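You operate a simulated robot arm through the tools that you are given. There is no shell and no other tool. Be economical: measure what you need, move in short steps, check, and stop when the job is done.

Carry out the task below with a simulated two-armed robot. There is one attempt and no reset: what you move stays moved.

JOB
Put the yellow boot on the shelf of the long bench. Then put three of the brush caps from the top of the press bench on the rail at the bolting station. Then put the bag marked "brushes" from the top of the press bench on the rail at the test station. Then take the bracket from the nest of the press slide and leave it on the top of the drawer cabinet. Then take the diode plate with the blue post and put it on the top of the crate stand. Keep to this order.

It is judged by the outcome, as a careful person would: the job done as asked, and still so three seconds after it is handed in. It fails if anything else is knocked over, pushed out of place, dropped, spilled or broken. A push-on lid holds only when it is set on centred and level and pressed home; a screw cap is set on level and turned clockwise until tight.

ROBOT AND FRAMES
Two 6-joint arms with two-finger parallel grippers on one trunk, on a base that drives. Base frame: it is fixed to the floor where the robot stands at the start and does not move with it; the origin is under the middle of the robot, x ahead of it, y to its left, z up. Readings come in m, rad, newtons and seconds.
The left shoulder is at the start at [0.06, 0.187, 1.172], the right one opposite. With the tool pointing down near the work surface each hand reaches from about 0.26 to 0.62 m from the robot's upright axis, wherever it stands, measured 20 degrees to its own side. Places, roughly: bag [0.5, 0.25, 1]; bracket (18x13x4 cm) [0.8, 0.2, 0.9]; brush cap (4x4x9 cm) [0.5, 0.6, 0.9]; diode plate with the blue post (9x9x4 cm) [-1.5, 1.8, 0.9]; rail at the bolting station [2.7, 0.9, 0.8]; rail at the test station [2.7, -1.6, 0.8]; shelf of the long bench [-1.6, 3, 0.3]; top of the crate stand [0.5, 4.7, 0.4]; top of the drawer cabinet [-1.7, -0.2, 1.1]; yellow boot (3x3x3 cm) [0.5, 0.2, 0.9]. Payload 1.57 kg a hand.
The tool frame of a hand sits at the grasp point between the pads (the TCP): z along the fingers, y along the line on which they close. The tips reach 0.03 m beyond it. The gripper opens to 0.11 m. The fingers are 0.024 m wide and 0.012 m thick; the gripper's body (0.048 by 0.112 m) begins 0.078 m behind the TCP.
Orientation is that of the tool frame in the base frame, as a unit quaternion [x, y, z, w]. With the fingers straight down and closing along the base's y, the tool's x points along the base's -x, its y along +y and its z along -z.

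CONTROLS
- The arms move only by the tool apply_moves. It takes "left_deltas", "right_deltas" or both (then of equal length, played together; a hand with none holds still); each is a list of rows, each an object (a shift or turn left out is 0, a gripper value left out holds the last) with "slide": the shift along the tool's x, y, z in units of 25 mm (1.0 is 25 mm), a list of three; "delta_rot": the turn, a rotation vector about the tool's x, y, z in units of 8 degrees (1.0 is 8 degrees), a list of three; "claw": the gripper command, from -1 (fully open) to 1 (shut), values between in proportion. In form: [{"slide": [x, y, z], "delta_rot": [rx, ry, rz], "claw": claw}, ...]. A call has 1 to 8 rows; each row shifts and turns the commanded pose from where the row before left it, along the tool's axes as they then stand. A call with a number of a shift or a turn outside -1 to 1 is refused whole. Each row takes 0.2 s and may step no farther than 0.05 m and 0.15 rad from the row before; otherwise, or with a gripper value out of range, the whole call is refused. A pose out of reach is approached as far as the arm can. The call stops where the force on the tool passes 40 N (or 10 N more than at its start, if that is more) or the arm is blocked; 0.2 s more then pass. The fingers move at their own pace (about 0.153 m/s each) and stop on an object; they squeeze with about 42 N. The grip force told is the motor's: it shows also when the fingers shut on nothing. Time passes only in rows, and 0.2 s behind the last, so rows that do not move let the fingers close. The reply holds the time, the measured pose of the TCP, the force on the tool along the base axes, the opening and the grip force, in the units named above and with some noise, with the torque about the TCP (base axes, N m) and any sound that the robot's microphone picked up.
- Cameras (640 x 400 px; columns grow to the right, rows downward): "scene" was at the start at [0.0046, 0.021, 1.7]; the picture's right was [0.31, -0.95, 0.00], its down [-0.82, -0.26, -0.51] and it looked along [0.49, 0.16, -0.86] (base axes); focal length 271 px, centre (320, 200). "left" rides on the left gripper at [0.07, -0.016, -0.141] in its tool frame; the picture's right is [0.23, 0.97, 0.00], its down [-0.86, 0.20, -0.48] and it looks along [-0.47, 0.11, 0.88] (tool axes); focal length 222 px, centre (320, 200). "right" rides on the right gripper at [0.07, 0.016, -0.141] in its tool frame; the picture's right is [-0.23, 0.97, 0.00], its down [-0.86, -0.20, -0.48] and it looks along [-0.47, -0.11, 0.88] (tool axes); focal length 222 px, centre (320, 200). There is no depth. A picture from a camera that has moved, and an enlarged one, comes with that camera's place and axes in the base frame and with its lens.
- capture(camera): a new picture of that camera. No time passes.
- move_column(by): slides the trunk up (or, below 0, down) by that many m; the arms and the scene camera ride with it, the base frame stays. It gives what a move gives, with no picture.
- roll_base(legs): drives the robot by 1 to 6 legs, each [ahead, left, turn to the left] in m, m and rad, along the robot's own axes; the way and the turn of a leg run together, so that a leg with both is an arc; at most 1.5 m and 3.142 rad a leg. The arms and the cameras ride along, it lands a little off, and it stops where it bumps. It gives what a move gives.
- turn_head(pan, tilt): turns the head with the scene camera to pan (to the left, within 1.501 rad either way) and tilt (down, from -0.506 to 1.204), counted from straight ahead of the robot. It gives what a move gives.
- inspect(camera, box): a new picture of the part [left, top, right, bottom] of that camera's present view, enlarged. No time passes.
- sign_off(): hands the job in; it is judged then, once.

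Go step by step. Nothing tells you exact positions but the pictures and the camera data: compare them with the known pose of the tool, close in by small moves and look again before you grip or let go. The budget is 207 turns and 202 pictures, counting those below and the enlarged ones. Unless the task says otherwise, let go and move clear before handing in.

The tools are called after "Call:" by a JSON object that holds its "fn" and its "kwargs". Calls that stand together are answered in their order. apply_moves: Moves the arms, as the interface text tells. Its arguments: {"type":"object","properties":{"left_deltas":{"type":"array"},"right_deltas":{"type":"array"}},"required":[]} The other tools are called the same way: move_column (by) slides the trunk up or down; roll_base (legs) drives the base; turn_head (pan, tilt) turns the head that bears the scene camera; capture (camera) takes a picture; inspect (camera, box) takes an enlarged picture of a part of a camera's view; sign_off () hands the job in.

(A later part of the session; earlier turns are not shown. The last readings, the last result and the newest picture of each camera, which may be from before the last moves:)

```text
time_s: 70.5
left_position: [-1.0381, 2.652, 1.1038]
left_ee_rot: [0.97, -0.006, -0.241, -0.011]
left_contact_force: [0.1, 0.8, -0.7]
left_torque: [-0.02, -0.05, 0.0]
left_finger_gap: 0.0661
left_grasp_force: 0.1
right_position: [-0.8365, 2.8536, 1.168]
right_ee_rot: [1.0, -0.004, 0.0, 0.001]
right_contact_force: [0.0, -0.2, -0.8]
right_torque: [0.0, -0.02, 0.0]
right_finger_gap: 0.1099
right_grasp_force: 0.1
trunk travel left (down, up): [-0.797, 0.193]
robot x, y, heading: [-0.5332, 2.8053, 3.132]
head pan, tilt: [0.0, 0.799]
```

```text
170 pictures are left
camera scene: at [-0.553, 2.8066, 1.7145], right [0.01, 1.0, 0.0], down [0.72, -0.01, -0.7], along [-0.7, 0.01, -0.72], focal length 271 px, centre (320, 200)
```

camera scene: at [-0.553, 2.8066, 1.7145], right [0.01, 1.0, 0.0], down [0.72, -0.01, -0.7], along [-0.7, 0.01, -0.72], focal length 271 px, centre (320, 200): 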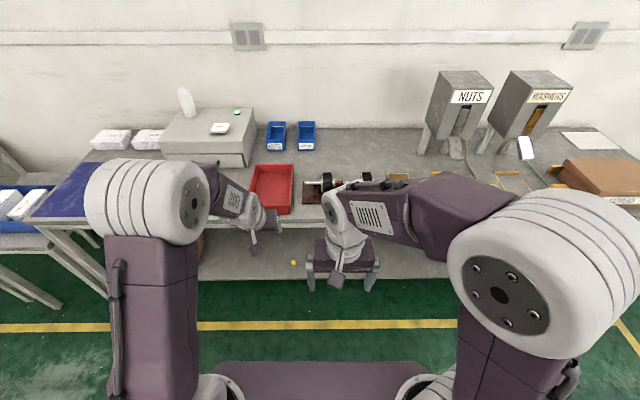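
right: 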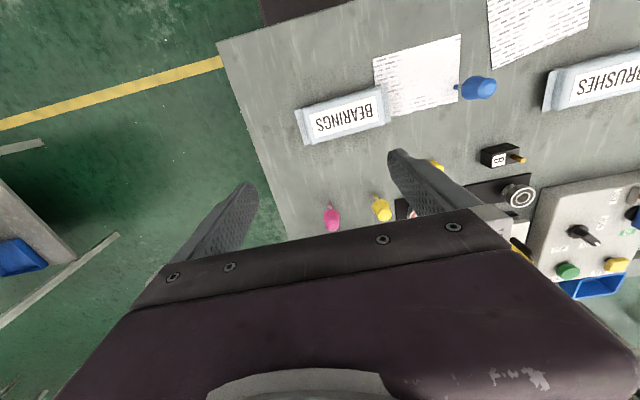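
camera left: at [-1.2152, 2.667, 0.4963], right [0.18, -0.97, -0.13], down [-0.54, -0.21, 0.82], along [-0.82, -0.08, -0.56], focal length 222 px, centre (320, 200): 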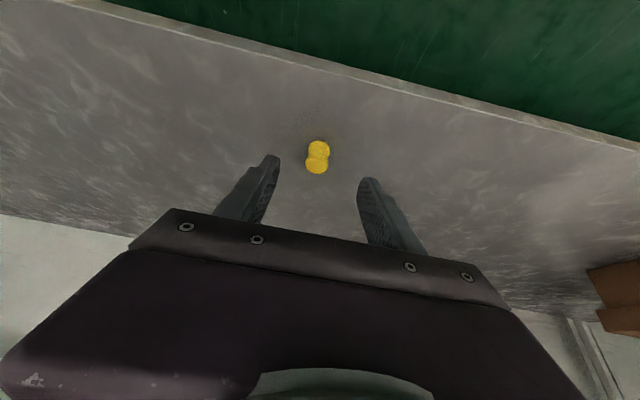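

Boot is visible on the shelf (293,262). Now I restore the left hand's attitude and drive back to the press bench for the caps.

Call:
{"fn": "apply_moves", "kwargs": {"left_deltas": [{"delta_rot": [0, 1, 0]}, {"delta_rot": [0, 1, 0]}, {"delta_rot": [0, 1, 0]}, {"delta_rot": [0, 0.5, 0]}, {"slide": [1, 0, 0]}, {"slide": [1, 0, 0]}, {"slide": [1, 0, 0]}, {"slide": [0, 0, -1]}]}}

Call:
{"fn": "roll_base", "kwargs": {"legs": [[0, 0, 1.575], [1.4, 0, 0], [1.4, 0, 0], [0, 0, 1.571], [0.33, 0, 0]]}}

Call:
{"fn": "turn_head", "kwargs": {"pan": 0.2, "tilt": 0.95}}

Call:
{"fn": "capture", "kwargs": {"camera": "scene"}}

Call:
{"fn": "capture", "kwargs": {"camera": "right"}}

```text
time_s: 72.3
left_position: [-0.9617, 2.6507, 1.1309]
left_ee_rot: [1.0, -0.008, 0.0, -0.01]
left_contact_force: [1.0, 0.4, 0.4]
left_torque: [0.04, 0.03, 0.0]
left_finger_gap: 0.0658
left_grasp_force: 0.1
right_position: [-0.8356, 2.8538, 1.1694]
right_ee_rot: [1.0, -0.004, -0.001, 0.0]
right_contact_force: [0.0, 0.1, -0.2]
right_torque: [-0.03, 0.0, 0.0]
right_finger_gap: 0.1101
right_grasp_force: 0.0
trunk travel left (down, up): [-0.797, 0.193]
robot x, y, heading: [-0.5294, 2.8076, 3.129]
head pan, tilt: [0.0, 0.799]
```

```text
time_s: 95.2
left_position: [0.2193, 0.2153, 1.1304]
left_ee_rot: [-0.015, 1.0, -0.01, -0.001]
left_contact_force: [-0.5, -0.6, -0.5]
left_torque: [0.07, 0.0, 0.0]
left_finger_gap: 0.0659
left_grasp_force: 0.0
right_position: [0.1021, 0.0074, 1.1692]
right_ee_rot: [-0.019, 1.0, 0.0, 0.0]
right_contact_force: [-0.5, -0.4, 0.2]
right_torque: [0.0, 0.01, 0.02]
right_finger_gap: 0.1097
right_grasp_force: 0.0
trunk travel left (down, up): [-0.797, 0.193]
robot x, y, heading: [-0.2061, 0.0412, 0.033]
head pan, tilt: [0.0, 0.799]
```

```text
time_s: 96.0
left_position: [0.2218, 0.2149, 1.1305]
left_ee_rot: [-0.014, 1.0, -0.01, -0.001]
left_contact_force: [-0.6, 0.4, -1.1]
left_torque: [-0.02, 0.01, 0.01]
left_finger_gap: 0.066
left_grasp_force: 0.1
right_position: [0.1044, 0.0091, 1.1692]
right_ee_rot: [-0.019, 1.0, 0.0, 0.0]
right_contact_force: [-0.4, 0.2, 0.2]
right_torque: [0.0, 0.03, 0.01]
right_finger_gap: 0.1101
right_grasp_force: 0.0
trunk travel left (down, up): [-0.797, 0.193]
robot x, y, heading: [-0.2052, 0.0395, 0.035]
head pan, tilt: [0.201, 0.949]
```

```text
169 pictures are left
camera scene: at [-0.1904, 0.0554, 1.703], right [0.23, -0.97, 0.0], down [-0.79, -0.19, -0.58], along [0.57, 0.14, -0.81], focal length 271 px, centre (320, 200)
```

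scene: 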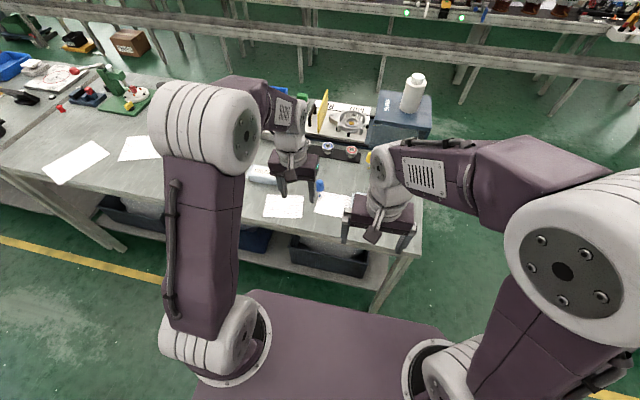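

```text
168 pictures are left
camera right: at [0.0344, 0.0222, 1.3103], right [0.19, 0.98, 0.0], down [0.86, -0.17, 0.48], along [0.47, -0.09, -0.88], focal length 222 px, centre (320, 200)
```

right: 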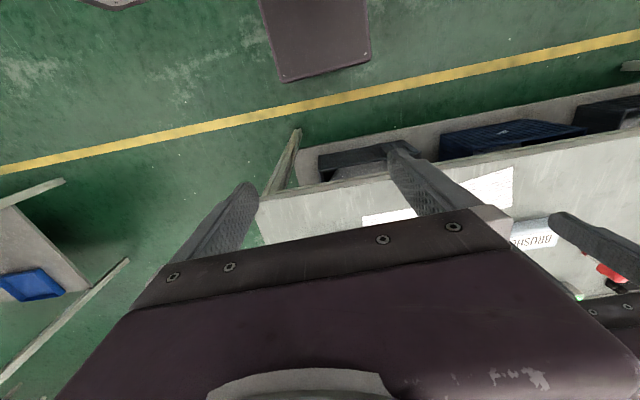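

I correct the base to about (0,0,0), then bring the right hand over the pink cap and the left over the blue one.

Call:
{"fn": "roll_base", "kwargs": {"legs": [[0.205, -0.047, -0.034]]}}

Call:
{"fn": "apply_moves", "kwargs": {"right_deltas": [{"slide": [-1, 0, 0], "claw": -0.4}, {"slide": [-1, 0, 0]}, {"slide": [-1, 0, 0]}, {"slide": [-1, 0, 0]}, {"slide": [-1, 0, 0]}, {"slide": [-1, 0, 0]}, {"slide": [-1, 0, 0]}]}}

Call:
{"fn": "capture", "kwargs": {"camera": "right"}}

Call:
{"fn": "capture", "kwargs": {"camera": "left"}}

```text
time_s: 97.6
left_position: [0.4318, 0.1579, 1.1304]
left_ee_rot: [0.002, 1.0, -0.011, 0.001]
left_contact_force: [0.5, 0.2, 0.0]
left_torque: [-0.02, 0.02, 0.03]
left_finger_gap: 0.0662
left_grasp_force: 0.1
right_position: [0.3072, -0.0461, 1.1701]
right_ee_rot: [-0.002, 1.0, 0.0, 0.001]
right_contact_force: [0.0, 0.2, 0.6]
right_torque: [0.01, 0.0, 0.03]
right_finger_gap: 0.1101
right_grasp_force: 0.1
trunk travel left (down, up): [-0.797, 0.193]
robot x, y, heading: [0.0034, 0.0011, 0.004]
head pan, tilt: [0.201, 0.949]
```

```text
time_s: 99.2
left_position: [0.4346, 0.1585, 1.1292]
left_ee_rot: [0.002, 1.0, -0.011, -0.001]
left_contact_force: [0.1, -0.5, -0.8]
left_torque: [-0.01, 0.03, 0.02]
left_finger_gap: 0.0661
left_grasp_force: 0.0
right_position: [0.4874, -0.0448, 1.1693]
right_ee_rot: [-0.001, 1.0, 0.0, 0.0]
right_contact_force: [0.1, 0.1, 1.1]
right_torque: [0.01, 0.02, -0.03]
right_finger_gap: 0.0769
right_grasp_force: 0.0
trunk travel left (down, up): [-0.797, 0.193]
robot x, y, heading: [0.0034, -0.0043, 0.004]
head pan, tilt: [0.201, 0.949]
```

```text
167 pictures are left
camera right: at [0.4169, -0.0282, 1.31], right [0.22, 0.97, 0.0], down [0.86, -0.2, 0.48], along [0.47, -0.11, -0.88], focal length 222 px, centre (320, 200)
```

right: 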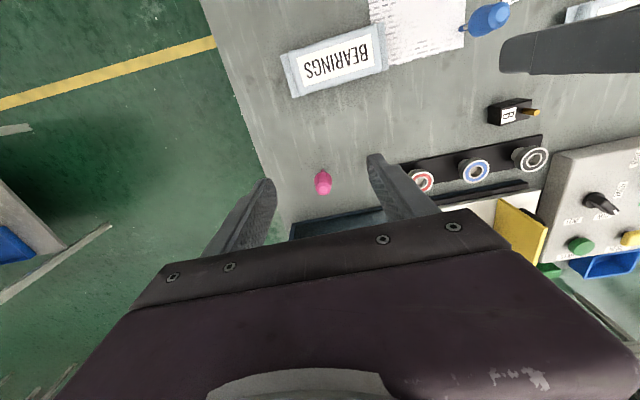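

```text
166 pictures are left
camera left: at [0.3643, 0.1435, 1.2715], right [-0.22, 0.97, -0.02], down [0.86, 0.21, 0.47], along [0.46, 0.09, -0.88], focal length 222 px, centre (320, 200)
```

left: 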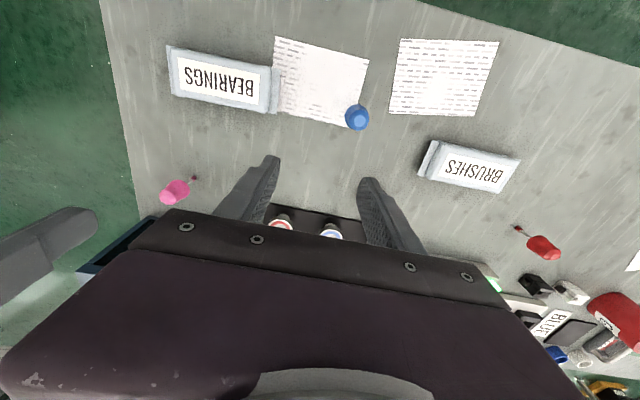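

Pink cap at about [0.577, -0.058], blue at [0.396, 0.196]. I align both hands above them.

Call:
{"fn": "apply_moves", "kwargs": {"right_deltas": [{"slide": [-0.6, -0.09, 0.9]}, {"slide": [-0.6, -0.09, 0.9]}, {"slide": [-0.6, -0.09, 0.9]}, {"slide": [-0.6, -0.09, 0.9]}, {"slide": [-0.6, -0.09, 0.9]}, {"slide": [-0.6, -0.09, 0.9]}], "left_deltas": [{"slide": [0.25, 0.25, 0.65], "claw": -0.4}, {"slide": [0.25, 0.25, 0.65]}, {"slide": [0.25, 0.25, 0.65]}, {"slide": [0.25, 0.25, 0.65]}, {"slide": [0.25, 0.25, 0.65]}, {"slide": [0.25, 0.25, 0.65]}]}}

Call:
{"fn": "capture", "kwargs": {"camera": "right"}}

Call:
{"fn": "capture", "kwargs": {"camera": "left"}}

```text
time_s: 100.6
left_position: [0.3967, 0.1914, 1.0322]
left_ee_rot: [0.001, 1.0, -0.01, 0.0]
left_contact_force: [-0.7, -0.1, -0.4]
left_torque: [0.0, 0.01, -0.02]
left_finger_gap: 0.0771
left_grasp_force: 0.0
right_position: [0.5753, -0.0589, 1.0338]
right_ee_rot: [-0.002, 1.0, 0.0, 0.0]
right_contact_force: [-0.3, 0.0, -0.1]
right_torque: [0.01, 0.04, 0.0]
right_finger_gap: 0.077
right_grasp_force: 0.0
trunk travel left (down, up): [-0.797, 0.193]
robot x, y, heading: [0.0042, -0.0041, 0.004]
head pan, tilt: [0.201, 0.949]
```

```text
165 pictures are left
camera right: at [0.5051, -0.0419, 1.1744], right [0.22, 0.97, 0.0], down [0.86, -0.2, 0.48], along [0.47, -0.11, -0.88], focal length 222 px, centre (320, 200)
```

right: 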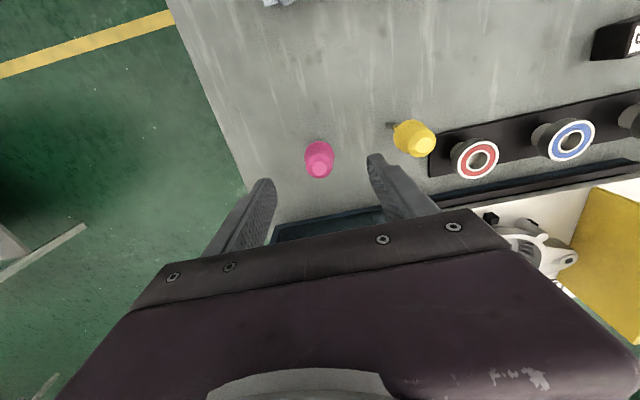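

```text
164 pictures are left
camera left: at [0.3272, 0.1776, 1.174], right [-0.22, 0.97, -0.02], down [0.86, 0.21, 0.47], along [0.47, 0.09, -0.88], focal length 222 px, centre (320, 200)
```

left: 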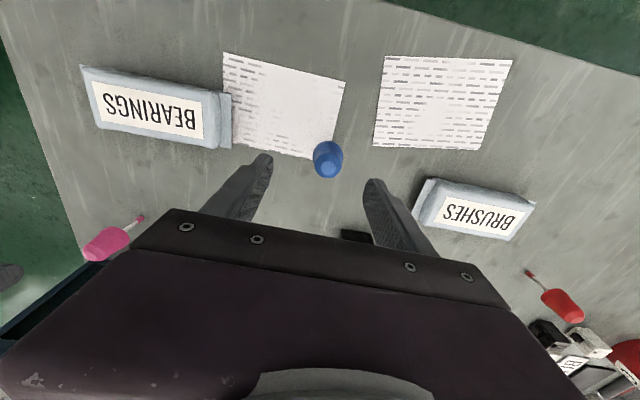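

Both are nearly centred. I correct and descend to grip height z≈0.946.

Call:
{"fn": "apply_moves", "kwargs": {"right_deltas": [{"slide": [-0.12, 0, 0.9]}, {"slide": [0, 0, 0.9]}, {"slide": [0, 0, 0.9]}, {"slide": [0, 0, 0.85]}], "left_deltas": [{"slide": [0, 0.24, 0.9]}, {"slide": [0, 0, 0.9]}, {"slide": [0, 0, 0.9]}, {"slide": [0, 0, 0.8]}]}}

Call:
{"fn": "capture", "kwargs": {"camera": "right"}}

Call:
{"fn": "capture", "kwargs": {"camera": "left"}}

```text
time_s: 101.6
left_position: [0.3972, 0.196, 0.943]
left_ee_rot: [0.001, 1.0, -0.01, -0.001]
left_contact_force: [-0.7, -0.5, 0.4]
left_torque: [0.0, 0.01, 0.01]
left_finger_gap: 0.0768
left_grasp_force: 0.1
right_position: [0.5785, -0.0571, 0.9446]
right_ee_rot: [-0.002, 1.0, 0.001, -0.001]
right_contact_force: [-0.2, -1.0, 0.3]
right_torque: [-0.02, 0.06, 0.01]
right_finger_gap: 0.0771
right_grasp_force: 0.0
trunk travel left (down, up): [-0.797, 0.193]
robot x, y, heading: [0.0033, -0.0013, 0.002]
head pan, tilt: [0.201, 0.949]
```

```text
163 pictures are left
camera right: at [0.5082, -0.0404, 1.0859], right [0.22, 0.97, 0.0], down [0.86, -0.2, 0.48], along [0.47, -0.11, -0.88], focal length 222 px, centre (320, 200)
```

right: 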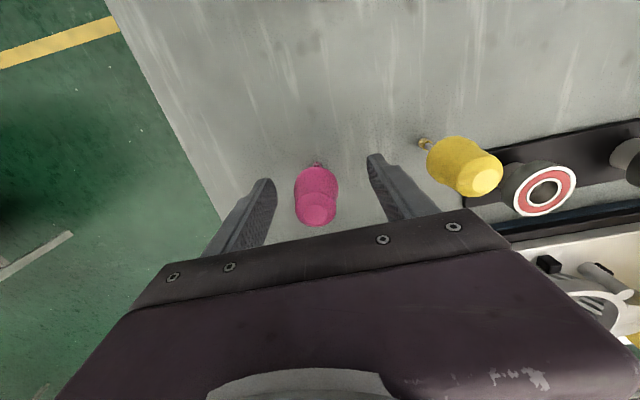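

```text
162 pictures are left
camera left: at [0.327, 0.1832, 1.0859], right [-0.22, 0.97, -0.02], down [0.86, 0.21, 0.47], along [0.46, 0.09, -0.88], focal length 222 px, centre (320, 200)
```

left: 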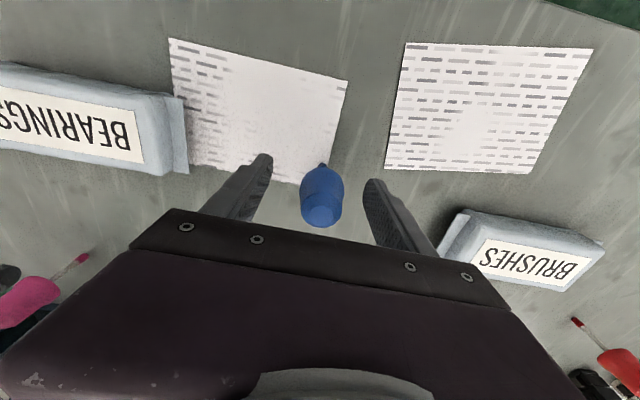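

Caps sit between the fingers. I close both grippers.

Call:
{"fn": "apply_moves", "kwargs": {"right_deltas": [{"claw": 0.2}, {"claw": 1}, {"claw": 1}, {"claw": 1}], "left_deltas": [{"claw": 0.2}, {"claw": 1}, {"claw": 1}, {"claw": 1}]}}

Call:
{"fn": "move_column", "kwargs": {"by": 0.15}}

Call:
{"fn": "capture", "kwargs": {"camera": "right"}}

Call:
{"fn": "capture", "kwargs": {"camera": "left"}}

```text
time_s: 102.6
left_position: [0.3958, 0.1979, 0.9451]
left_ee_rot: [0.001, 1.0, -0.009, 0.0]
left_contact_force: [-0.5, 0.5, 0.8]
left_torque: [0.05, -0.01, 0.0]
left_finger_gap: 0.031
left_grasp_force: 39.8
right_position: [0.5755, -0.0576, 0.9444]
right_ee_rot: [-0.002, 1.0, 0.0, 0.0]
right_contact_force: [0.1, -0.3, 1.4]
right_torque: [-0.04, 0.07, 0.03]
right_finger_gap: 0.0315
right_grasp_force: 39.7
trunk travel left (down, up): [-0.797, 0.193]
robot x, y, heading: [0.0058, -0.0063, 0.005]
head pan, tilt: [0.201, 0.949]
```

```text
time_s: 104.4
left_position: [0.3954, 0.1974, 1.0945]
left_ee_rot: [0.001, 1.0, -0.01, -0.001]
left_contact_force: [-0.8, 0.4, -0.7]
left_torque: [0.01, -0.03, 0.0]
left_finger_gap: 0.0309
left_grasp_force: 40.0
right_position: [0.5777, -0.0588, 1.0946]
right_ee_rot: [-0.002, 1.0, 0.0, 0.0]
right_contact_force: [-0.1, -0.1, -0.1]
right_torque: [0.01, -0.04, -0.01]
right_finger_gap: 0.0314
right_grasp_force: 40.4
trunk travel left (down, up): [-0.947, 0.043]
robot x, y, heading: [0.0032, -0.0021, 0.007]
head pan, tilt: [0.201, 0.949]
```

```text
161 pictures are left
camera right: at [0.5073, -0.0407, 1.2364], right [0.22, 0.97, 0.0], down [0.86, -0.2, 0.48], along [0.47, -0.11, -0.88], focal length 222 px, centre (320, 200)
```

right: 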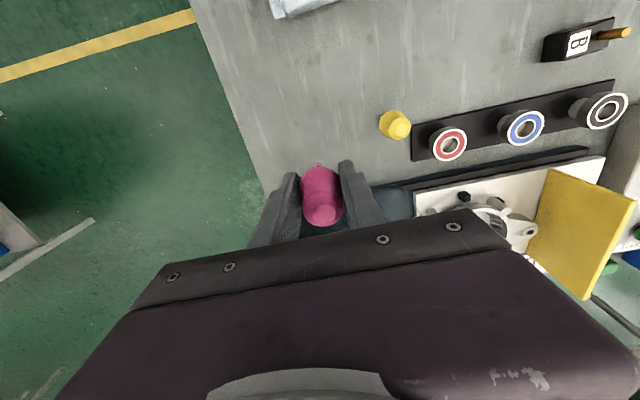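

```text
160 pictures are left
camera left: at [0.326, 0.183, 1.2365], right [-0.22, 0.97, -0.02], down [0.86, 0.21, 0.47], along [0.47, 0.09, -0.88], focal length 222 px, centre (320, 200)
```

left: 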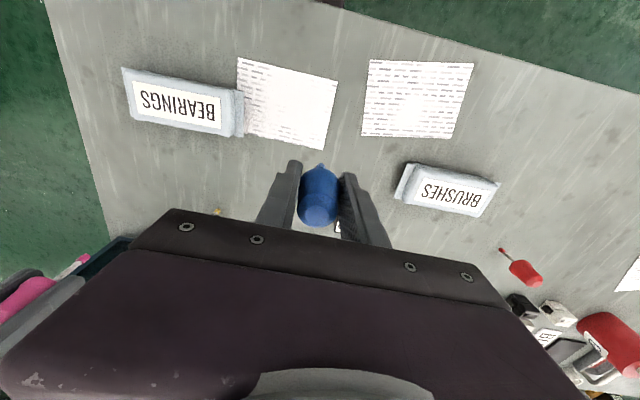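

Both caps are held. I drive around the bench end through the gap to the bolting station line.

Call:
{"fn": "roll_base", "kwargs": {"legs": [[-0.45, 0, 0], [0, -0.93, 0], [1.2, 0, 0], [1.0, 0, 0], [0, 1.4, 0]]}}

Call:
{"fn": "turn_head", "kwargs": {"pan": 0.3, "tilt": 0.7}}

Call:
{"fn": "capture", "kwargs": {"camera": "scene"}}

```text
time_s: 128.6
left_position: [2.1232, 0.7225, 1.0944]
left_ee_rot: [-0.013, 1.0, -0.01, -0.001]
left_contact_force: [-0.3, -0.4, 0.0]
left_torque: [0.01, 0.0, -0.04]
left_finger_gap: 0.0299
left_grasp_force: 39.1
right_position: [2.3122, 0.4733, 1.0952]
right_ee_rot: [-0.016, 1.0, 0.0, 0.0]
right_contact_force: [0.3, -1.4, -0.9]
right_torque: [0.03, -0.04, -0.01]
right_finger_gap: 0.0312
right_grasp_force: 40.4
trunk travel left (down, up): [-0.947, 0.043]
robot x, y, heading: [1.737, 0.5104, 0.032]
head pan, tilt: [0.201, 0.949]
```

```text
time_s: 129.4
left_position: [2.1244, 0.7234, 1.0942]
left_ee_rot: [-0.013, 1.0, -0.011, -0.001]
left_contact_force: [-0.3, -0.2, -0.3]
left_torque: [0.03, -0.03, 0.02]
left_finger_gap: 0.0297
left_grasp_force: 39.5
right_position: [2.3128, 0.4742, 1.0963]
right_ee_rot: [-0.017, 1.0, 0.0, -0.001]
right_contact_force: [0.0, -0.6, -0.1]
right_torque: [0.01, -0.05, 0.03]
right_finger_gap: 0.0314
right_grasp_force: 39.6
trunk travel left (down, up): [-0.947, 0.043]
robot x, y, heading: [1.7382, 0.5119, 0.032]
head pan, tilt: [0.3, 0.7]
```

```text
159 pictures are left
camera scene: at [1.7585, 0.5378, 1.8727], right [0.33, -0.95, 0.0], down [-0.61, -0.21, -0.76], along [0.72, 0.25, -0.64], focal length 271 px, centre (320, 200)
```

scene: 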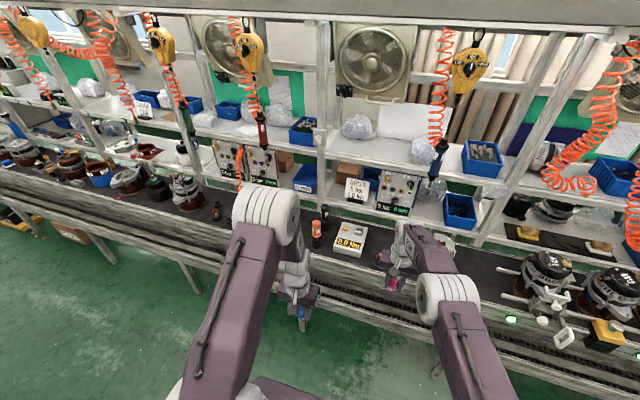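

Call:
{"fn": "inspect", "kwargs": {"camera": "scene", "box": [120, 180, 320, 305]}}

Call:
{"fn": "inspect", "kwargs": {"camera": "scene", "box": [300, 200, 500, 325]}}

Call:
{"fn": "capture", "kwargs": {"camera": "left"}}

Call:
{"fn": "capture", "kwargs": {"camera": "right"}}

```text
3.20 times, centred on (220, 242) of scene
camera zoom: at [1.7585, 0.5378, 1.8727], right [0.33, -0.95, 0.0], down [-0.61, -0.21, -0.76], along [0.72, 0.25, -0.64], focal length 868 px, centre (640, 64)
```

zoom: 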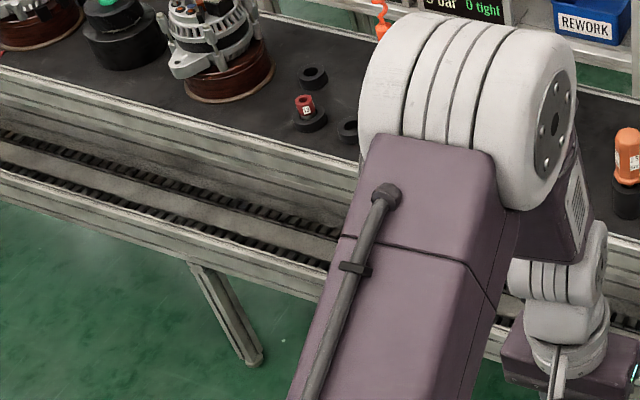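

```text
3.20 times, centred on (400, 262) of scene
camera zoom: at [1.7585, 0.5378, 1.8727], right [0.33, -0.95, 0.0], down [-0.61, -0.21, -0.76], along [0.72, 0.25, -0.64], focal length 868 px, centre (64, 0)
```

zoom: 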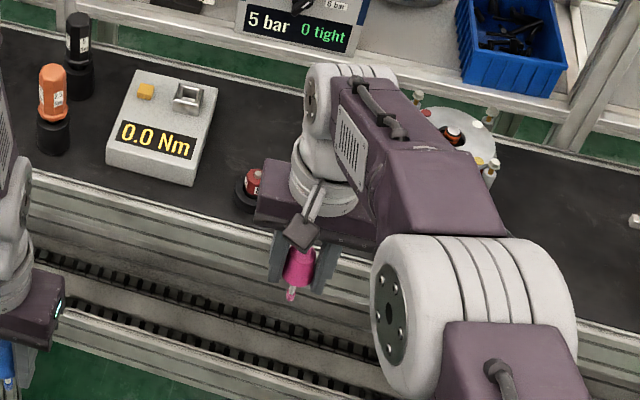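

```text
156 pictures are left
camera left: at [2.0536, 0.7074, 1.2365], right [-0.25, 0.97, -0.02], down [0.85, 0.23, 0.47], along [0.46, 0.1, -0.88], focal length 222 px, centre (320, 200)
```

left: 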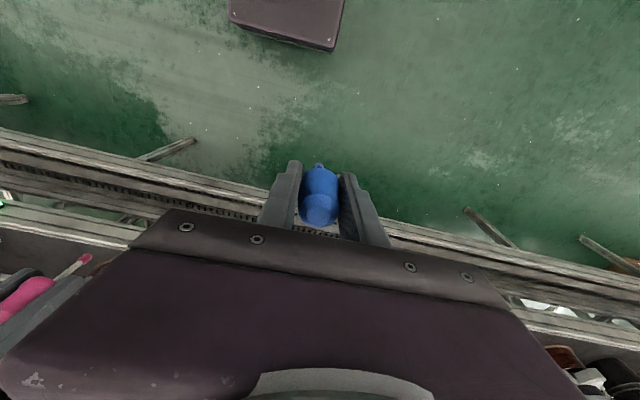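

```text
155 pictures are left
camera right: at [2.2415, 0.4891, 1.2365], right [0.2, 0.98, 0.0], down [0.86, -0.17, 0.48], along [0.47, -0.09, -0.88], focal length 222 px, centre (320, 200)
```

right: 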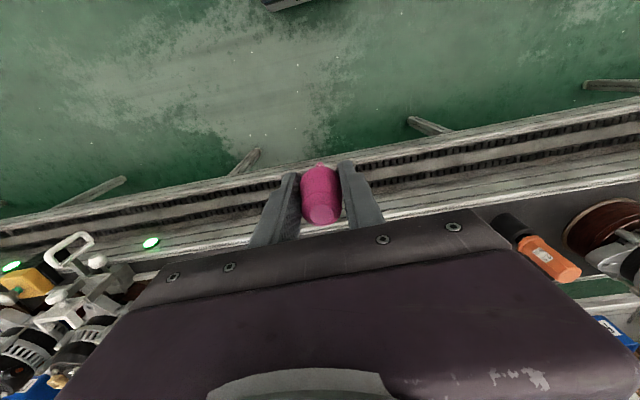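

The rail is the black-topped line surface (z≈0.8, x≈2.54–2.87). I move left for an unobstructed view to find free space.

Call:
{"fn": "roll_base", "kwargs": {"legs": [[0, 0.65, -0.032]]}}

Call:
{"fn": "turn_head", "kwargs": {"pan": -0.2, "tilt": 0.7}}

Call:
{"fn": "capture", "kwargs": {"camera": "scene"}}

Call:
{"fn": "inspect", "kwargs": {"camera": "scene", "box": [240, 160, 440, 285]}}

```text
time_s: 133.1
left_position: [2.1202, 1.3684, 1.0949]
left_ee_rot: [0.005, 1.0, -0.009, -0.001]
left_contact_force: [-1.0, -0.5, -0.4]
left_torque: [0.02, -0.01, 0.01]
left_finger_gap: 0.0301
left_grasp_force: 39.4
right_position: [2.3007, 1.1128, 1.0945]
right_ee_rot: [0.001, 1.0, 0.0, 0.0]
right_contact_force: [0.4, 0.3, -0.2]
right_torque: [0.0, -0.01, 0.03]
right_finger_gap: 0.0307
right_grasp_force: 40.1
trunk travel left (down, up): [-0.947, 0.043]
robot x, y, heading: [1.7267, 1.1738, 0.001]
head pan, tilt: [0.3, 0.7]
```

```text
time_s: 134.0
left_position: [2.1202, 1.3701, 1.0943]
left_ee_rot: [0.005, 1.0, -0.01, -0.001]
left_contact_force: [0.3, 0.6, -0.2]
left_torque: [-0.01, -0.01, 0.01]
left_finger_gap: 0.0294
left_grasp_force: 38.6
right_position: [2.2995, 1.1139, 1.0948]
right_ee_rot: [0.001, 1.0, 0.0, 0.0]
right_contact_force: [0.5, 0.2, 0.2]
right_torque: [0.01, -0.01, 0.06]
right_finger_gap: 0.0309
right_grasp_force: 39.8
trunk travel left (down, up): [-0.947, 0.043]
robot x, y, heading: [1.7246, 1.1703, -0.004]
head pan, tilt: [-0.201, 0.7]
```

```text
154 pictures are left
camera scene: at [1.7514, 1.1559, 1.8728], right [-0.2, -0.98, 0.0], down [-0.63, 0.13, -0.76], along [0.75, -0.15, -0.64], focal length 271 px, centre (320, 200)
```

scene: 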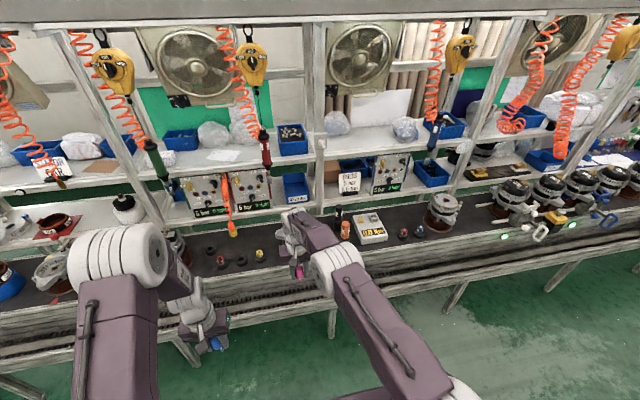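

```text
3.20 times, centred on (340, 222) of scene
camera zoom: at [1.7514, 1.1559, 1.8728], right [-0.2, -0.98, 0.0], down [-0.63, 0.13, -0.76], along [0.75, -0.15, -0.64], focal length 868 px, centre (256, 128)
```

zoom: 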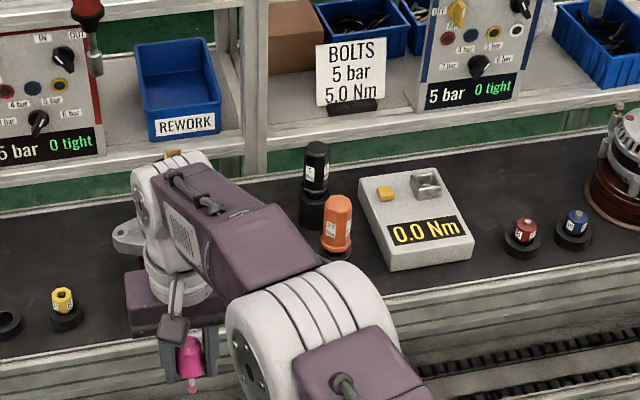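

Free strip found: x≈2.55–2.67, y≈0.9–1.2, in front of an alternator. I drive so the right hand comes over about (2.61, 0.94).

Call:
{"fn": "roll_base", "kwargs": {"legs": [[0, -0.174, 0.003], [0.31, 0, 0]]}}

Call:
{"fn": "capture", "kwargs": {"camera": "right"}}

Call:
{"fn": "capture", "kwargs": {"camera": "left"}}

Call:
{"fn": "capture", "kwargs": {"camera": "scene"}}

```text
time_s: 137.1
left_position: [2.4253, 1.2021, 1.0946]
left_ee_rot: [0.002, 1.0, -0.01, 0.001]
left_contact_force: [0.3, 0.3, 0.1]
left_torque: [-0.01, -0.03, 0.0]
left_finger_gap: 0.0297
left_grasp_force: 38.3
right_position: [2.6066, 0.9471, 1.0967]
right_ee_rot: [-0.001, 1.0, 0.0, 0.002]
right_contact_force: [0.1, 0.6, 0.3]
right_torque: [0.01, -0.02, 0.02]
right_finger_gap: 0.0303
right_grasp_force: 40.1
trunk travel left (down, up): [-0.947, 0.043]
robot x, y, heading: [2.0374, 1.0001, 0.004]
head pan, tilt: [-0.201, 0.7]
```

```text
152 pictures are left
camera right: at [2.537, 0.964, 1.2375], right [0.22, 0.97, 0.0], down [0.85, -0.2, 0.48], along [0.47, -0.11, -0.88], focal length 222 px, centre (320, 200)
```

right: 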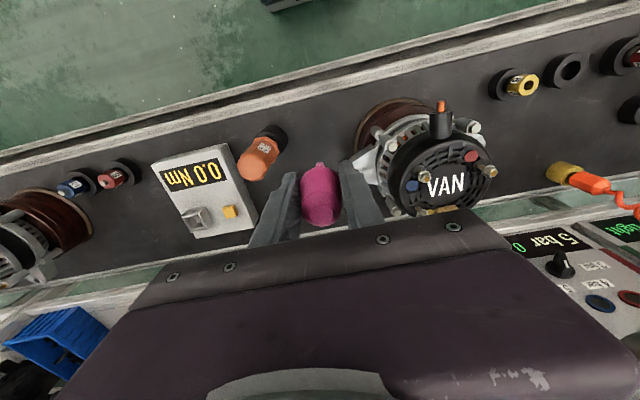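

```text
151 pictures are left
camera left: at [2.3555, 1.1876, 1.2373], right [-0.22, 0.97, -0.02], down [0.86, 0.21, 0.48], along [0.47, 0.09, -0.88], focal length 222 px, centre (320, 200)
```

left: 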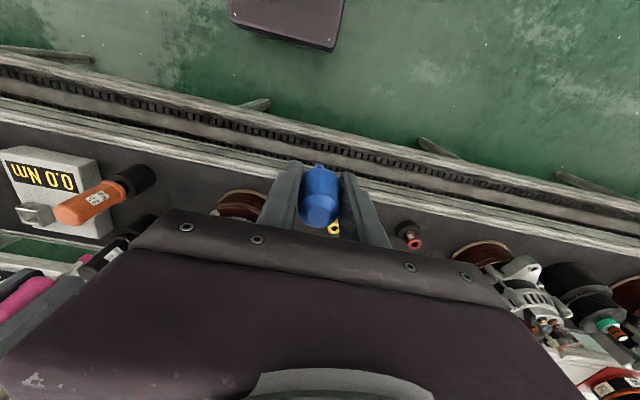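

```text
150 pictures are left
camera scene: at [2.0565, 0.9844, 1.8729], right [-0.2, -0.98, 0.0], down [-0.63, 0.13, -0.77], along [0.75, -0.15, -0.64], focal length 271 px, centre (320, 200)
```

scene: 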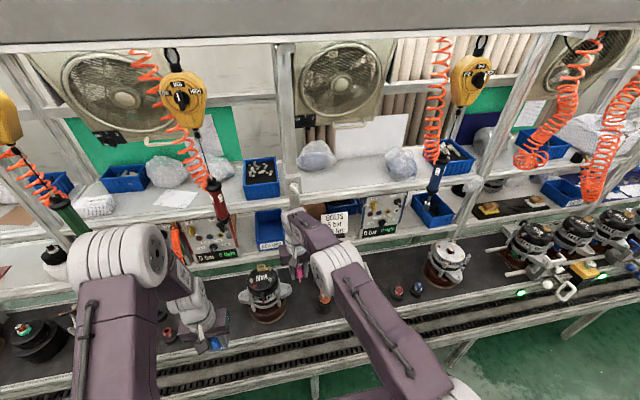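

The spot under the pink cap (between the orange bottle and the VAN alternator) is free. I raise the left hand, nudge the right forward, and lower the trunk.

Call:
{"fn": "apply_moves", "kwargs": {"left_deltas": [{"slide": [0, 0, -1]}, {"slide": [0, 0, -1]}, {"slide": [0, 0, -1]}, {"slide": [0, 0, -1]}], "right_deltas": [{"slide": [-0.2, -0.1, 0]}, {"slide": [-0.2, -0.1, 0]}, {}, {}]}}

Call:
{"fn": "move_column", "kwargs": {"by": -0.19}}

Call:
{"fn": "capture", "kwargs": {"camera": "right"}}

Call:
{"fn": "inspect", "kwargs": {"camera": "scene", "box": [220, 200, 380, 300]}}

```text
time_s: 138.1
left_position: [2.4264, 1.2032, 1.1938]
left_ee_rot: [0.002, 1.0, -0.01, -0.001]
left_contact_force: [0.0, 0.3, 0.5]
left_torque: [-0.01, -0.03, 0.02]
left_finger_gap: 0.0296
left_grasp_force: 39.3
right_position: [2.6159, 0.9402, 1.096]
right_ee_rot: [-0.002, 1.0, 0.0, 0.0]
right_contact_force: [0.3, -1.0, 0.2]
right_torque: [0.01, 0.0, 0.03]
right_finger_gap: 0.0307
right_grasp_force: 40.2
right hand out of reach, approached as far as the arm can: row 2
trunk travel left (down, up): [-0.947, 0.043]
robot x, y, heading: [2.038, 0.9995, 0.004]
head pan, tilt: [-0.201, 0.7]
```

```text
time_s: 140.2
left_position: [2.4274, 1.2046, 1.0041]
left_ee_rot: [0.002, 1.0, -0.009, 0.0]
left_contact_force: [-1.0, 0.0, 0.2]
left_torque: [-0.01, 0.0, -0.02]
left_finger_gap: 0.0298
left_grasp_force: 38.8
right_position: [2.6143, 0.9406, 0.906]
right_ee_rot: [-0.002, 1.0, 0.0, 0.0]
right_contact_force: [0.2, -0.4, -0.2]
right_torque: [0.01, -0.03, 0.02]
right_finger_gap: 0.0307
right_grasp_force: 39.1
trunk travel left (down, up): [-0.757, 0.233]
robot x, y, heading: [2.0373, 1.0022, 0.002]
head pan, tilt: [-0.201, 0.7]
```

```text
149 pictures are left
camera right: at [2.5458, 0.9583, 1.0474], right [0.22, 0.97, 0.0], down [0.86, -0.2, 0.48], along [0.47, -0.11, -0.88], focal length 222 px, centre (320, 200)
```

right: 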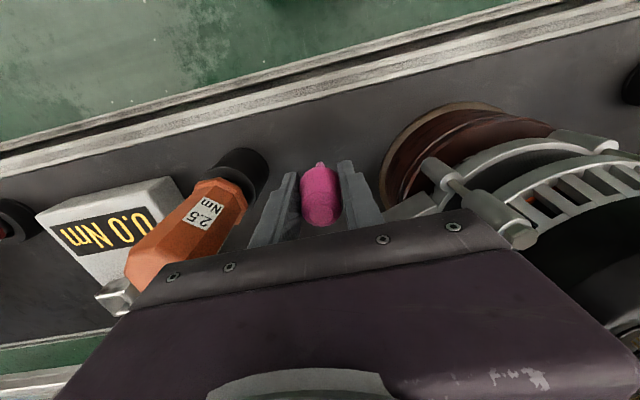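

```text
4.00 times, centred on (300, 250) of scene
camera zoom: at [2.0601, 0.9847, 1.6828], right [-0.2, -0.98, 0.0], down [-0.63, 0.13, -0.76], along [0.75, -0.15, -0.64], focal length 1084 px, centre (400, 0)
```

zoom: 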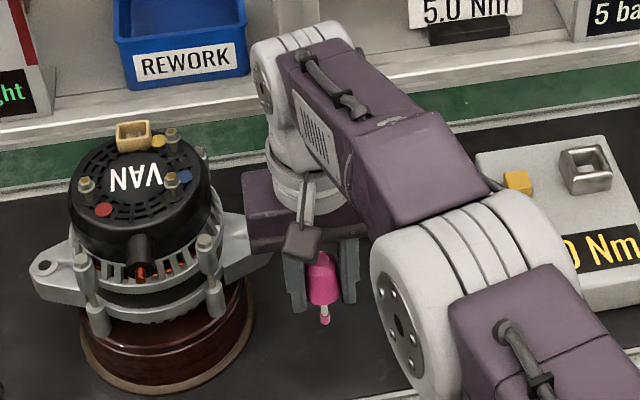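

The orange bottle and alternator ear make this spot tight for the gripper body. I lift and go look at the clearer area right of the Nm box.

Call:
{"fn": "move_column", "kwargs": {"by": 0.22}}

Call:
{"fn": "roll_base", "kwargs": {"legs": [[0, -0.4, 0]]}}

Call:
{"fn": "capture", "kwargs": {"camera": "right"}}

Call:
{"fn": "capture", "kwargs": {"camera": "left"}}

```text
time_s: 142.6
left_position: [2.4272, 1.2039, 1.2237]
left_ee_rot: [0.002, 1.0, -0.01, -0.001]
left_contact_force: [0.8, 0.7, 0.2]
left_torque: [-0.02, 0.0, -0.05]
left_finger_gap: 0.0299
left_grasp_force: 38.9
right_position: [2.6165, 0.9419, 1.1257]
right_ee_rot: [-0.002, 1.0, 0.0, 0.0]
right_contact_force: [-0.5, -0.3, 0.1]
right_torque: [0.0, 0.05, 0.01]
right_finger_gap: 0.0301
right_grasp_force: 39.6
trunk travel left (down, up): [-0.977, 0.013]
robot x, y, heading: [2.0376, 0.9981, 0.002]
head pan, tilt: [-0.201, 0.7]
```

```text
time_s: 145.0
left_position: [2.4278, 0.8081, 1.2239]
left_ee_rot: [-0.002, 1.0, -0.012, -0.002]
left_contact_force: [0.5, -0.1, 0.4]
left_torque: [-0.04, 0.0, -0.01]
left_finger_gap: 0.0297
left_grasp_force: 39.3
right_position: [2.6183, 0.5481, 1.127]
right_ee_rot: [-0.005, 1.0, -0.001, 0.0]
right_contact_force: [0.4, 0.6, -0.9]
right_torque: [-0.08, -0.02, 0.03]
right_finger_gap: 0.0296
right_grasp_force: 39.2
trunk travel left (down, up): [-0.977, 0.013]
robot x, y, heading: [2.0412, 0.5986, 0.01]
head pan, tilt: [-0.201, 0.7]
```

```text
147 pictures are left
camera right: at [2.5489, 0.5646, 1.2674], right [0.22, 0.98, 0.0], down [0.86, -0.19, 0.48], along [0.47, -0.11, -0.88], focal length 222 px, centre (320, 200)
```

right: 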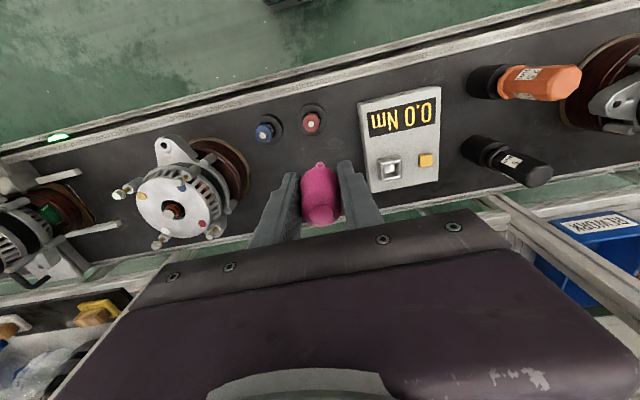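

```text
146 pictures are left
camera left: at [2.3585, 0.7951, 1.3657], right [-0.23, 0.97, -0.02], down [0.85, 0.21, 0.47], along [0.46, 0.09, -0.88], focal length 222 px, centre (320, 200)
```

left: 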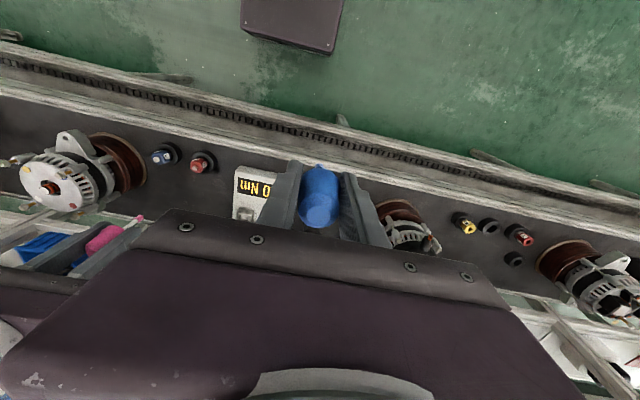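

The area behind the red and blue sockets (x 2.66–2.84, y 0.38–0.61) is free. I check hanging tools above it.

Call:
{"fn": "capture", "kwargs": {"camera": "scene"}}

```text
145 pictures are left
camera scene: at [2.0631, 0.5892, 1.9028], right [-0.19, -0.98, 0.0], down [-0.63, 0.12, -0.77], along [0.75, -0.15, -0.64], focal length 271 px, centre (320, 200)
```

scene: 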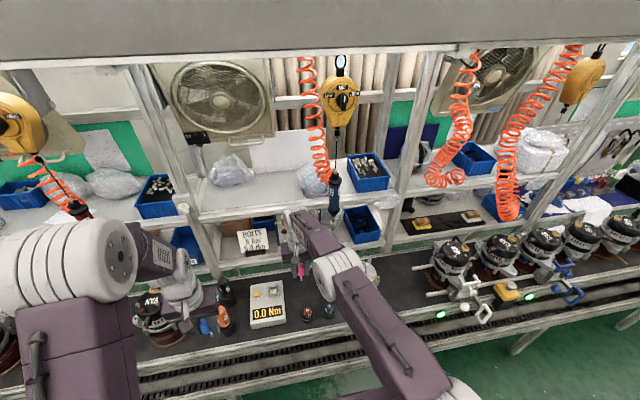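

The blue driver hangs near (2.8, 0.37, 1.15), clear of my target (2.70, 0.55). I raise the left hand, drive forward 0.085 and lower.

Call:
{"fn": "apply_moves", "kwargs": {"left_deltas": [{"slide": [0.5, 0, -1]}, {"slide": [0.5, 0, -1]}, {"slide": [0.5, 0, -1]}, {"slide": [0.5, 0, -1]}]}}

Call:
{"fn": "roll_base", "kwargs": {"legs": [[0.085, 0.005, -0.01]]}}

Call:
{"fn": "move_column", "kwargs": {"by": -0.22}}

Call:
{"fn": "capture", "kwargs": {"camera": "right"}}

Call:
{"fn": "inspect", "kwargs": {"camera": "scene", "box": [220, 200, 380, 300]}}

```text
time_s: 146.0
left_position: [2.3759, 0.8077, 1.3222]
left_ee_rot: [-0.002, 1.0, -0.009, 0.0]
left_contact_force: [-0.2, 0.7, -0.1]
left_torque: [-0.03, -0.03, 0.02]
left_finger_gap: 0.0299
left_grasp_force: 39.6
right_position: [2.6177, 0.545, 1.1263]
right_ee_rot: [-0.005, 1.0, 0.0, 0.001]
right_contact_force: [-0.5, 0.2, -0.1]
right_torque: [0.03, 0.0, 0.0]
right_finger_gap: 0.0297
right_grasp_force: 39.5
trunk travel left (down, up): [-0.977, 0.013]
robot x, y, heading: [2.0403, 0.606, 0.01]
head pan, tilt: [-0.201, 0.7]
```

```text
time_s: 147.1
left_position: [2.4559, 0.809, 1.3234]
left_ee_rot: [0.005, 1.0, -0.01, 0.003]
left_contact_force: [-1.2, 0.8, 0.5]
left_torque: [0.0, -0.09, 0.02]
left_finger_gap: 0.0297
left_grasp_force: 39.3
right_position: [2.6953, 0.5447, 1.1291]
right_ee_rot: [0.0, 1.0, -0.001, 0.004]
right_contact_force: [-0.7, -0.6, -0.2]
right_torque: [-0.02, -0.1, -0.01]
right_finger_gap: 0.0296
right_grasp_force: 38.9
trunk travel left (down, up): [-0.977, 0.013]
robot x, y, heading: [2.1254, 0.6077, -0.001]
head pan, tilt: [-0.201, 0.7]
```

```text
time_s: 149.5
left_position: [2.4651, 0.8103, 1.1012]
left_ee_rot: [0.005, 1.0, -0.009, -0.001]
left_contact_force: [-0.1, 0.0, 0.1]
left_torque: [-0.03, 0.02, 0.04]
left_finger_gap: 0.0298
left_grasp_force: 38.6
right_position: [2.7031, 0.5443, 0.906]
right_ee_rot: [0.001, 1.0, 0.0, 0.001]
right_contact_force: [-0.1, 0.0, -0.3]
right_torque: [-0.01, 0.02, -0.01]
right_finger_gap: 0.0298
right_grasp_force: 39.4
trunk travel left (down, up): [-0.757, 0.233]
robot x, y, heading: [2.1268, 0.6071, -0.0]
head pan, tilt: [-0.201, 0.7]
```

```text
144 pictures are left
camera right: at [2.6333, 0.5617, 1.0476], right [0.23, 0.97, 0.0], down [0.85, -0.2, 0.48], along [0.47, -0.11, -0.88], focal length 222 px, centre (320, 200)
```

right: 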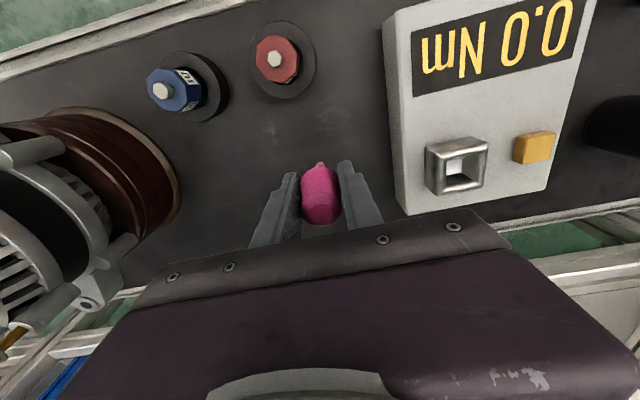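

```text
4.00 times, centred on (300, 250) of scene
camera zoom: at [2.1476, 0.5905, 1.6828], right [-0.2, -0.98, 0.0], down [-0.63, 0.13, -0.77], along [0.75, -0.15, -0.64], focal length 1084 px, centre (400, 0)
```

zoom: 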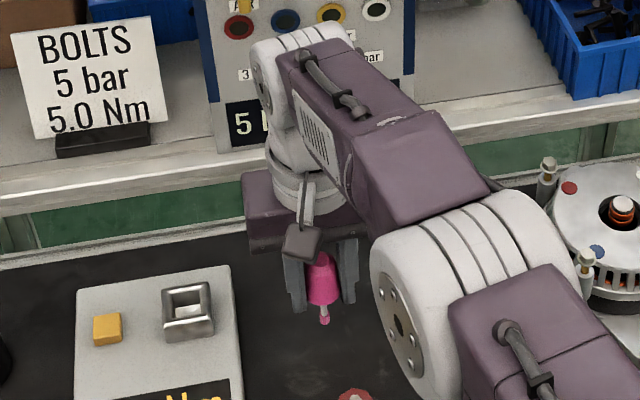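

Good clearance. I lower in steps until first contact.

Call:
{"fn": "apply_moves", "kwargs": {"right_deltas": [{"slide": [0, 0, 0.6]}, {"slide": [0, 0, 0.6]}, {}]}}

Call:
{"fn": "capture", "kwargs": {"camera": "right"}}

Call:
{"fn": "inspect", "kwargs": {"camera": "scene", "box": [270, 240, 350, 290]}}

```text
time_s: 150.3
left_position: [2.4651, 0.8103, 1.1024]
left_ee_rot: [0.004, 1.0, -0.009, -0.001]
left_contact_force: [0.1, -0.8, -1.1]
left_torque: [0.03, 0.01, 0.0]
left_finger_gap: 0.0299
left_grasp_force: 39.0
right_position: [2.697, 0.5423, 0.8768]
right_ee_rot: [0.0, 1.0, 0.0, 0.0]
right_contact_force: [-0.1, -0.4, -0.2]
right_torque: [0.01, 0.0, 0.0]
right_finger_gap: 0.0297
right_grasp_force: 39.0
right hand out of reach, approached as far as the arm can: row 2
trunk travel left (down, up): [-0.757, 0.233]
robot x, y, heading: [2.1246, 0.6088, -0.004]
head pan, tilt: [-0.201, 0.7]
```

```text
142 pictures are left
camera right: at [2.6287, 0.5595, 1.0181], right [0.23, 0.97, 0.0], down [0.85, -0.2, 0.48], along [0.47, -0.11, -0.88], focal length 222 px, centre (320, 200)
```

right: 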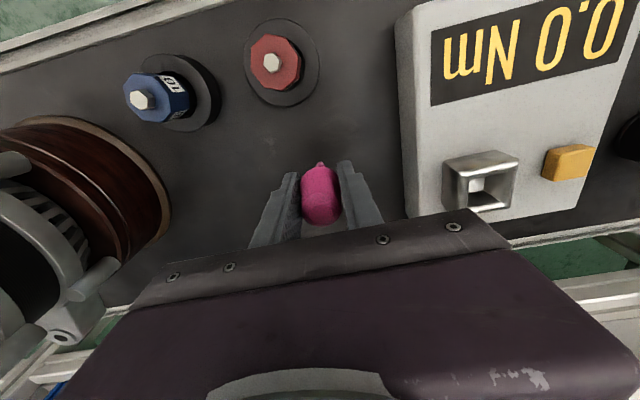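

```text
8.00 times, centred on (310, 265) of scene
camera zoom: at [2.1479, 0.5906, 1.6828], right [-0.2, -0.98, 0.0], down [-0.63, 0.13, -0.76], along [0.75, -0.15, -0.64], focal length 2169 px, centre (400, -320)
```

zoom: 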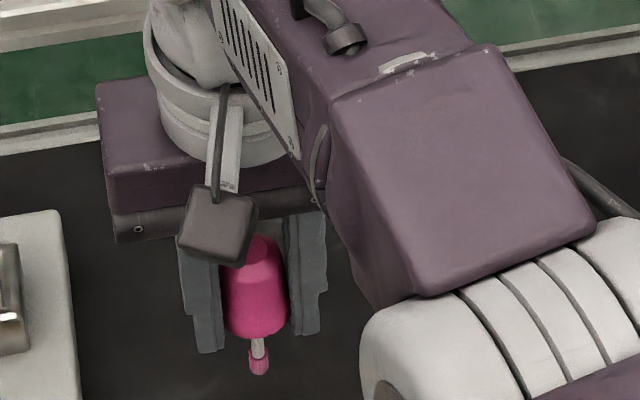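

The arm is near its reach limit, so I lower the remaining bit with the column in small steps.

Call:
{"fn": "move_column", "kwargs": {"by": -0.006}}

Call:
{"fn": "move_column", "kwargs": {"by": -0.004}}

Call:
{"fn": "inspect", "kwargs": {"camera": "scene", "box": [270, 240, 350, 290]}}

```text
time_s: 150.8
left_position: [2.4652, 0.8097, 1.0951]
left_ee_rot: [0.004, 1.0, -0.01, -0.001]
left_contact_force: [0.0, -0.1, 0.6]
left_torque: [0.01, 0.01, -0.01]
left_finger_gap: 0.0296
left_grasp_force: 38.8
right_position: [2.6985, 0.5417, 0.8701]
right_ee_rot: [0.0, 1.0, 0.0, 0.0]
right_contact_force: [0.0, -0.2, -0.1]
right_torque: [-0.01, -0.01, 0.01]
right_finger_gap: 0.0299
right_grasp_force: 39.1
trunk travel left (down, up): [-0.751, 0.239]
robot x, y, heading: [2.1258, 0.6034, -0.002]
head pan, tilt: [-0.201, 0.7]
```

```text
time_s: 151.3
left_position: [2.4646, 0.8104, 1.0927]
left_ee_rot: [0.005, 1.0, -0.01, -0.002]
left_contact_force: [-0.2, 0.5, -0.2]
left_torque: [-0.02, 0.01, -0.01]
left_finger_gap: 0.0298
left_grasp_force: 39.2
right_position: [2.6991, 0.5423, 0.8668]
right_ee_rot: [0.0, 1.0, 0.0, -0.001]
right_contact_force: [-1.0, 0.8, -0.3]
right_torque: [-0.02, 0.01, -0.01]
right_finger_gap: 0.0296
right_grasp_force: 38.7
trunk travel left (down, up): [-0.747, 0.243]
robot x, y, heading: [2.1225, 0.6085, -0.005]
head pan, tilt: [-0.201, 0.7]
```

```text
8.00 times, centred on (310, 265) of scene
camera zoom: at [2.1483, 0.5905, 1.6728], right [-0.2, -0.98, 0.0], down [-0.63, 0.13, -0.76], along [0.75, -0.15, -0.64], focal length 2169 px, centre (400, -320)
```

zoom: 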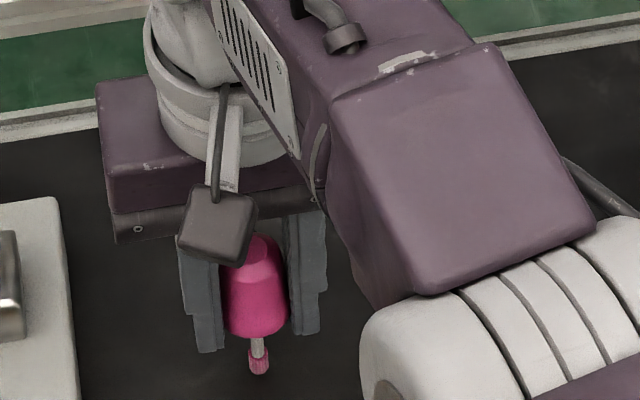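

Call:
{"fn": "move_column", "kwargs": {"by": -0.003}}

Call:
{"fn": "move_column", "kwargs": {"by": -0.003}}

```text
time_s: 151.9
left_position: [2.4641, 0.811, 1.0901]
left_ee_rot: [0.004, 1.0, -0.009, 0.0]
left_contact_force: [0.6, -0.3, -0.2]
left_torque: [0.01, 0.06, 0.01]
left_finger_gap: 0.0298
left_grasp_force: 39.0
right_position: [2.6977, 0.5418, 0.8646]
right_ee_rot: [0.0, 1.0, 0.0, 0.001]
right_contact_force: [-0.6, -0.6, 11.7]
right_torque: [-0.06, 0.05, -0.03]
right_finger_gap: 0.0297
right_grasp_force: 39.4
trunk travel left (down, up): [-0.744, 0.246]
robot x, y, heading: [2.1214, 0.6088, 0.0]
head pan, tilt: [-0.201, 0.7]
```

```text
time_s: 152.4
left_position: [2.4614, 0.8118, 1.0875]
left_ee_rot: [0.005, 1.0, -0.01, 0.001]
left_contact_force: [0.6, -0.3, 0.9]
left_torque: [0.0, 0.02, 0.0]
left_finger_gap: 0.03
left_grasp_force: 39.2
right_position: [2.6973, 0.543, 0.8653]
right_ee_rot: [0.0, 1.0, 0.0, 0.004]
right_contact_force: [1.0, -1.5, 30.6]
right_torque: [-0.12, -0.19, 0.0]
right_finger_gap: 0.0297
right_grasp_force: 38.8
trunk travel left (down, up): [-0.741, 0.249]
robot x, y, heading: [2.1244, 0.605, -0.0]
head pan, tilt: [-0.201, 0.7]
```

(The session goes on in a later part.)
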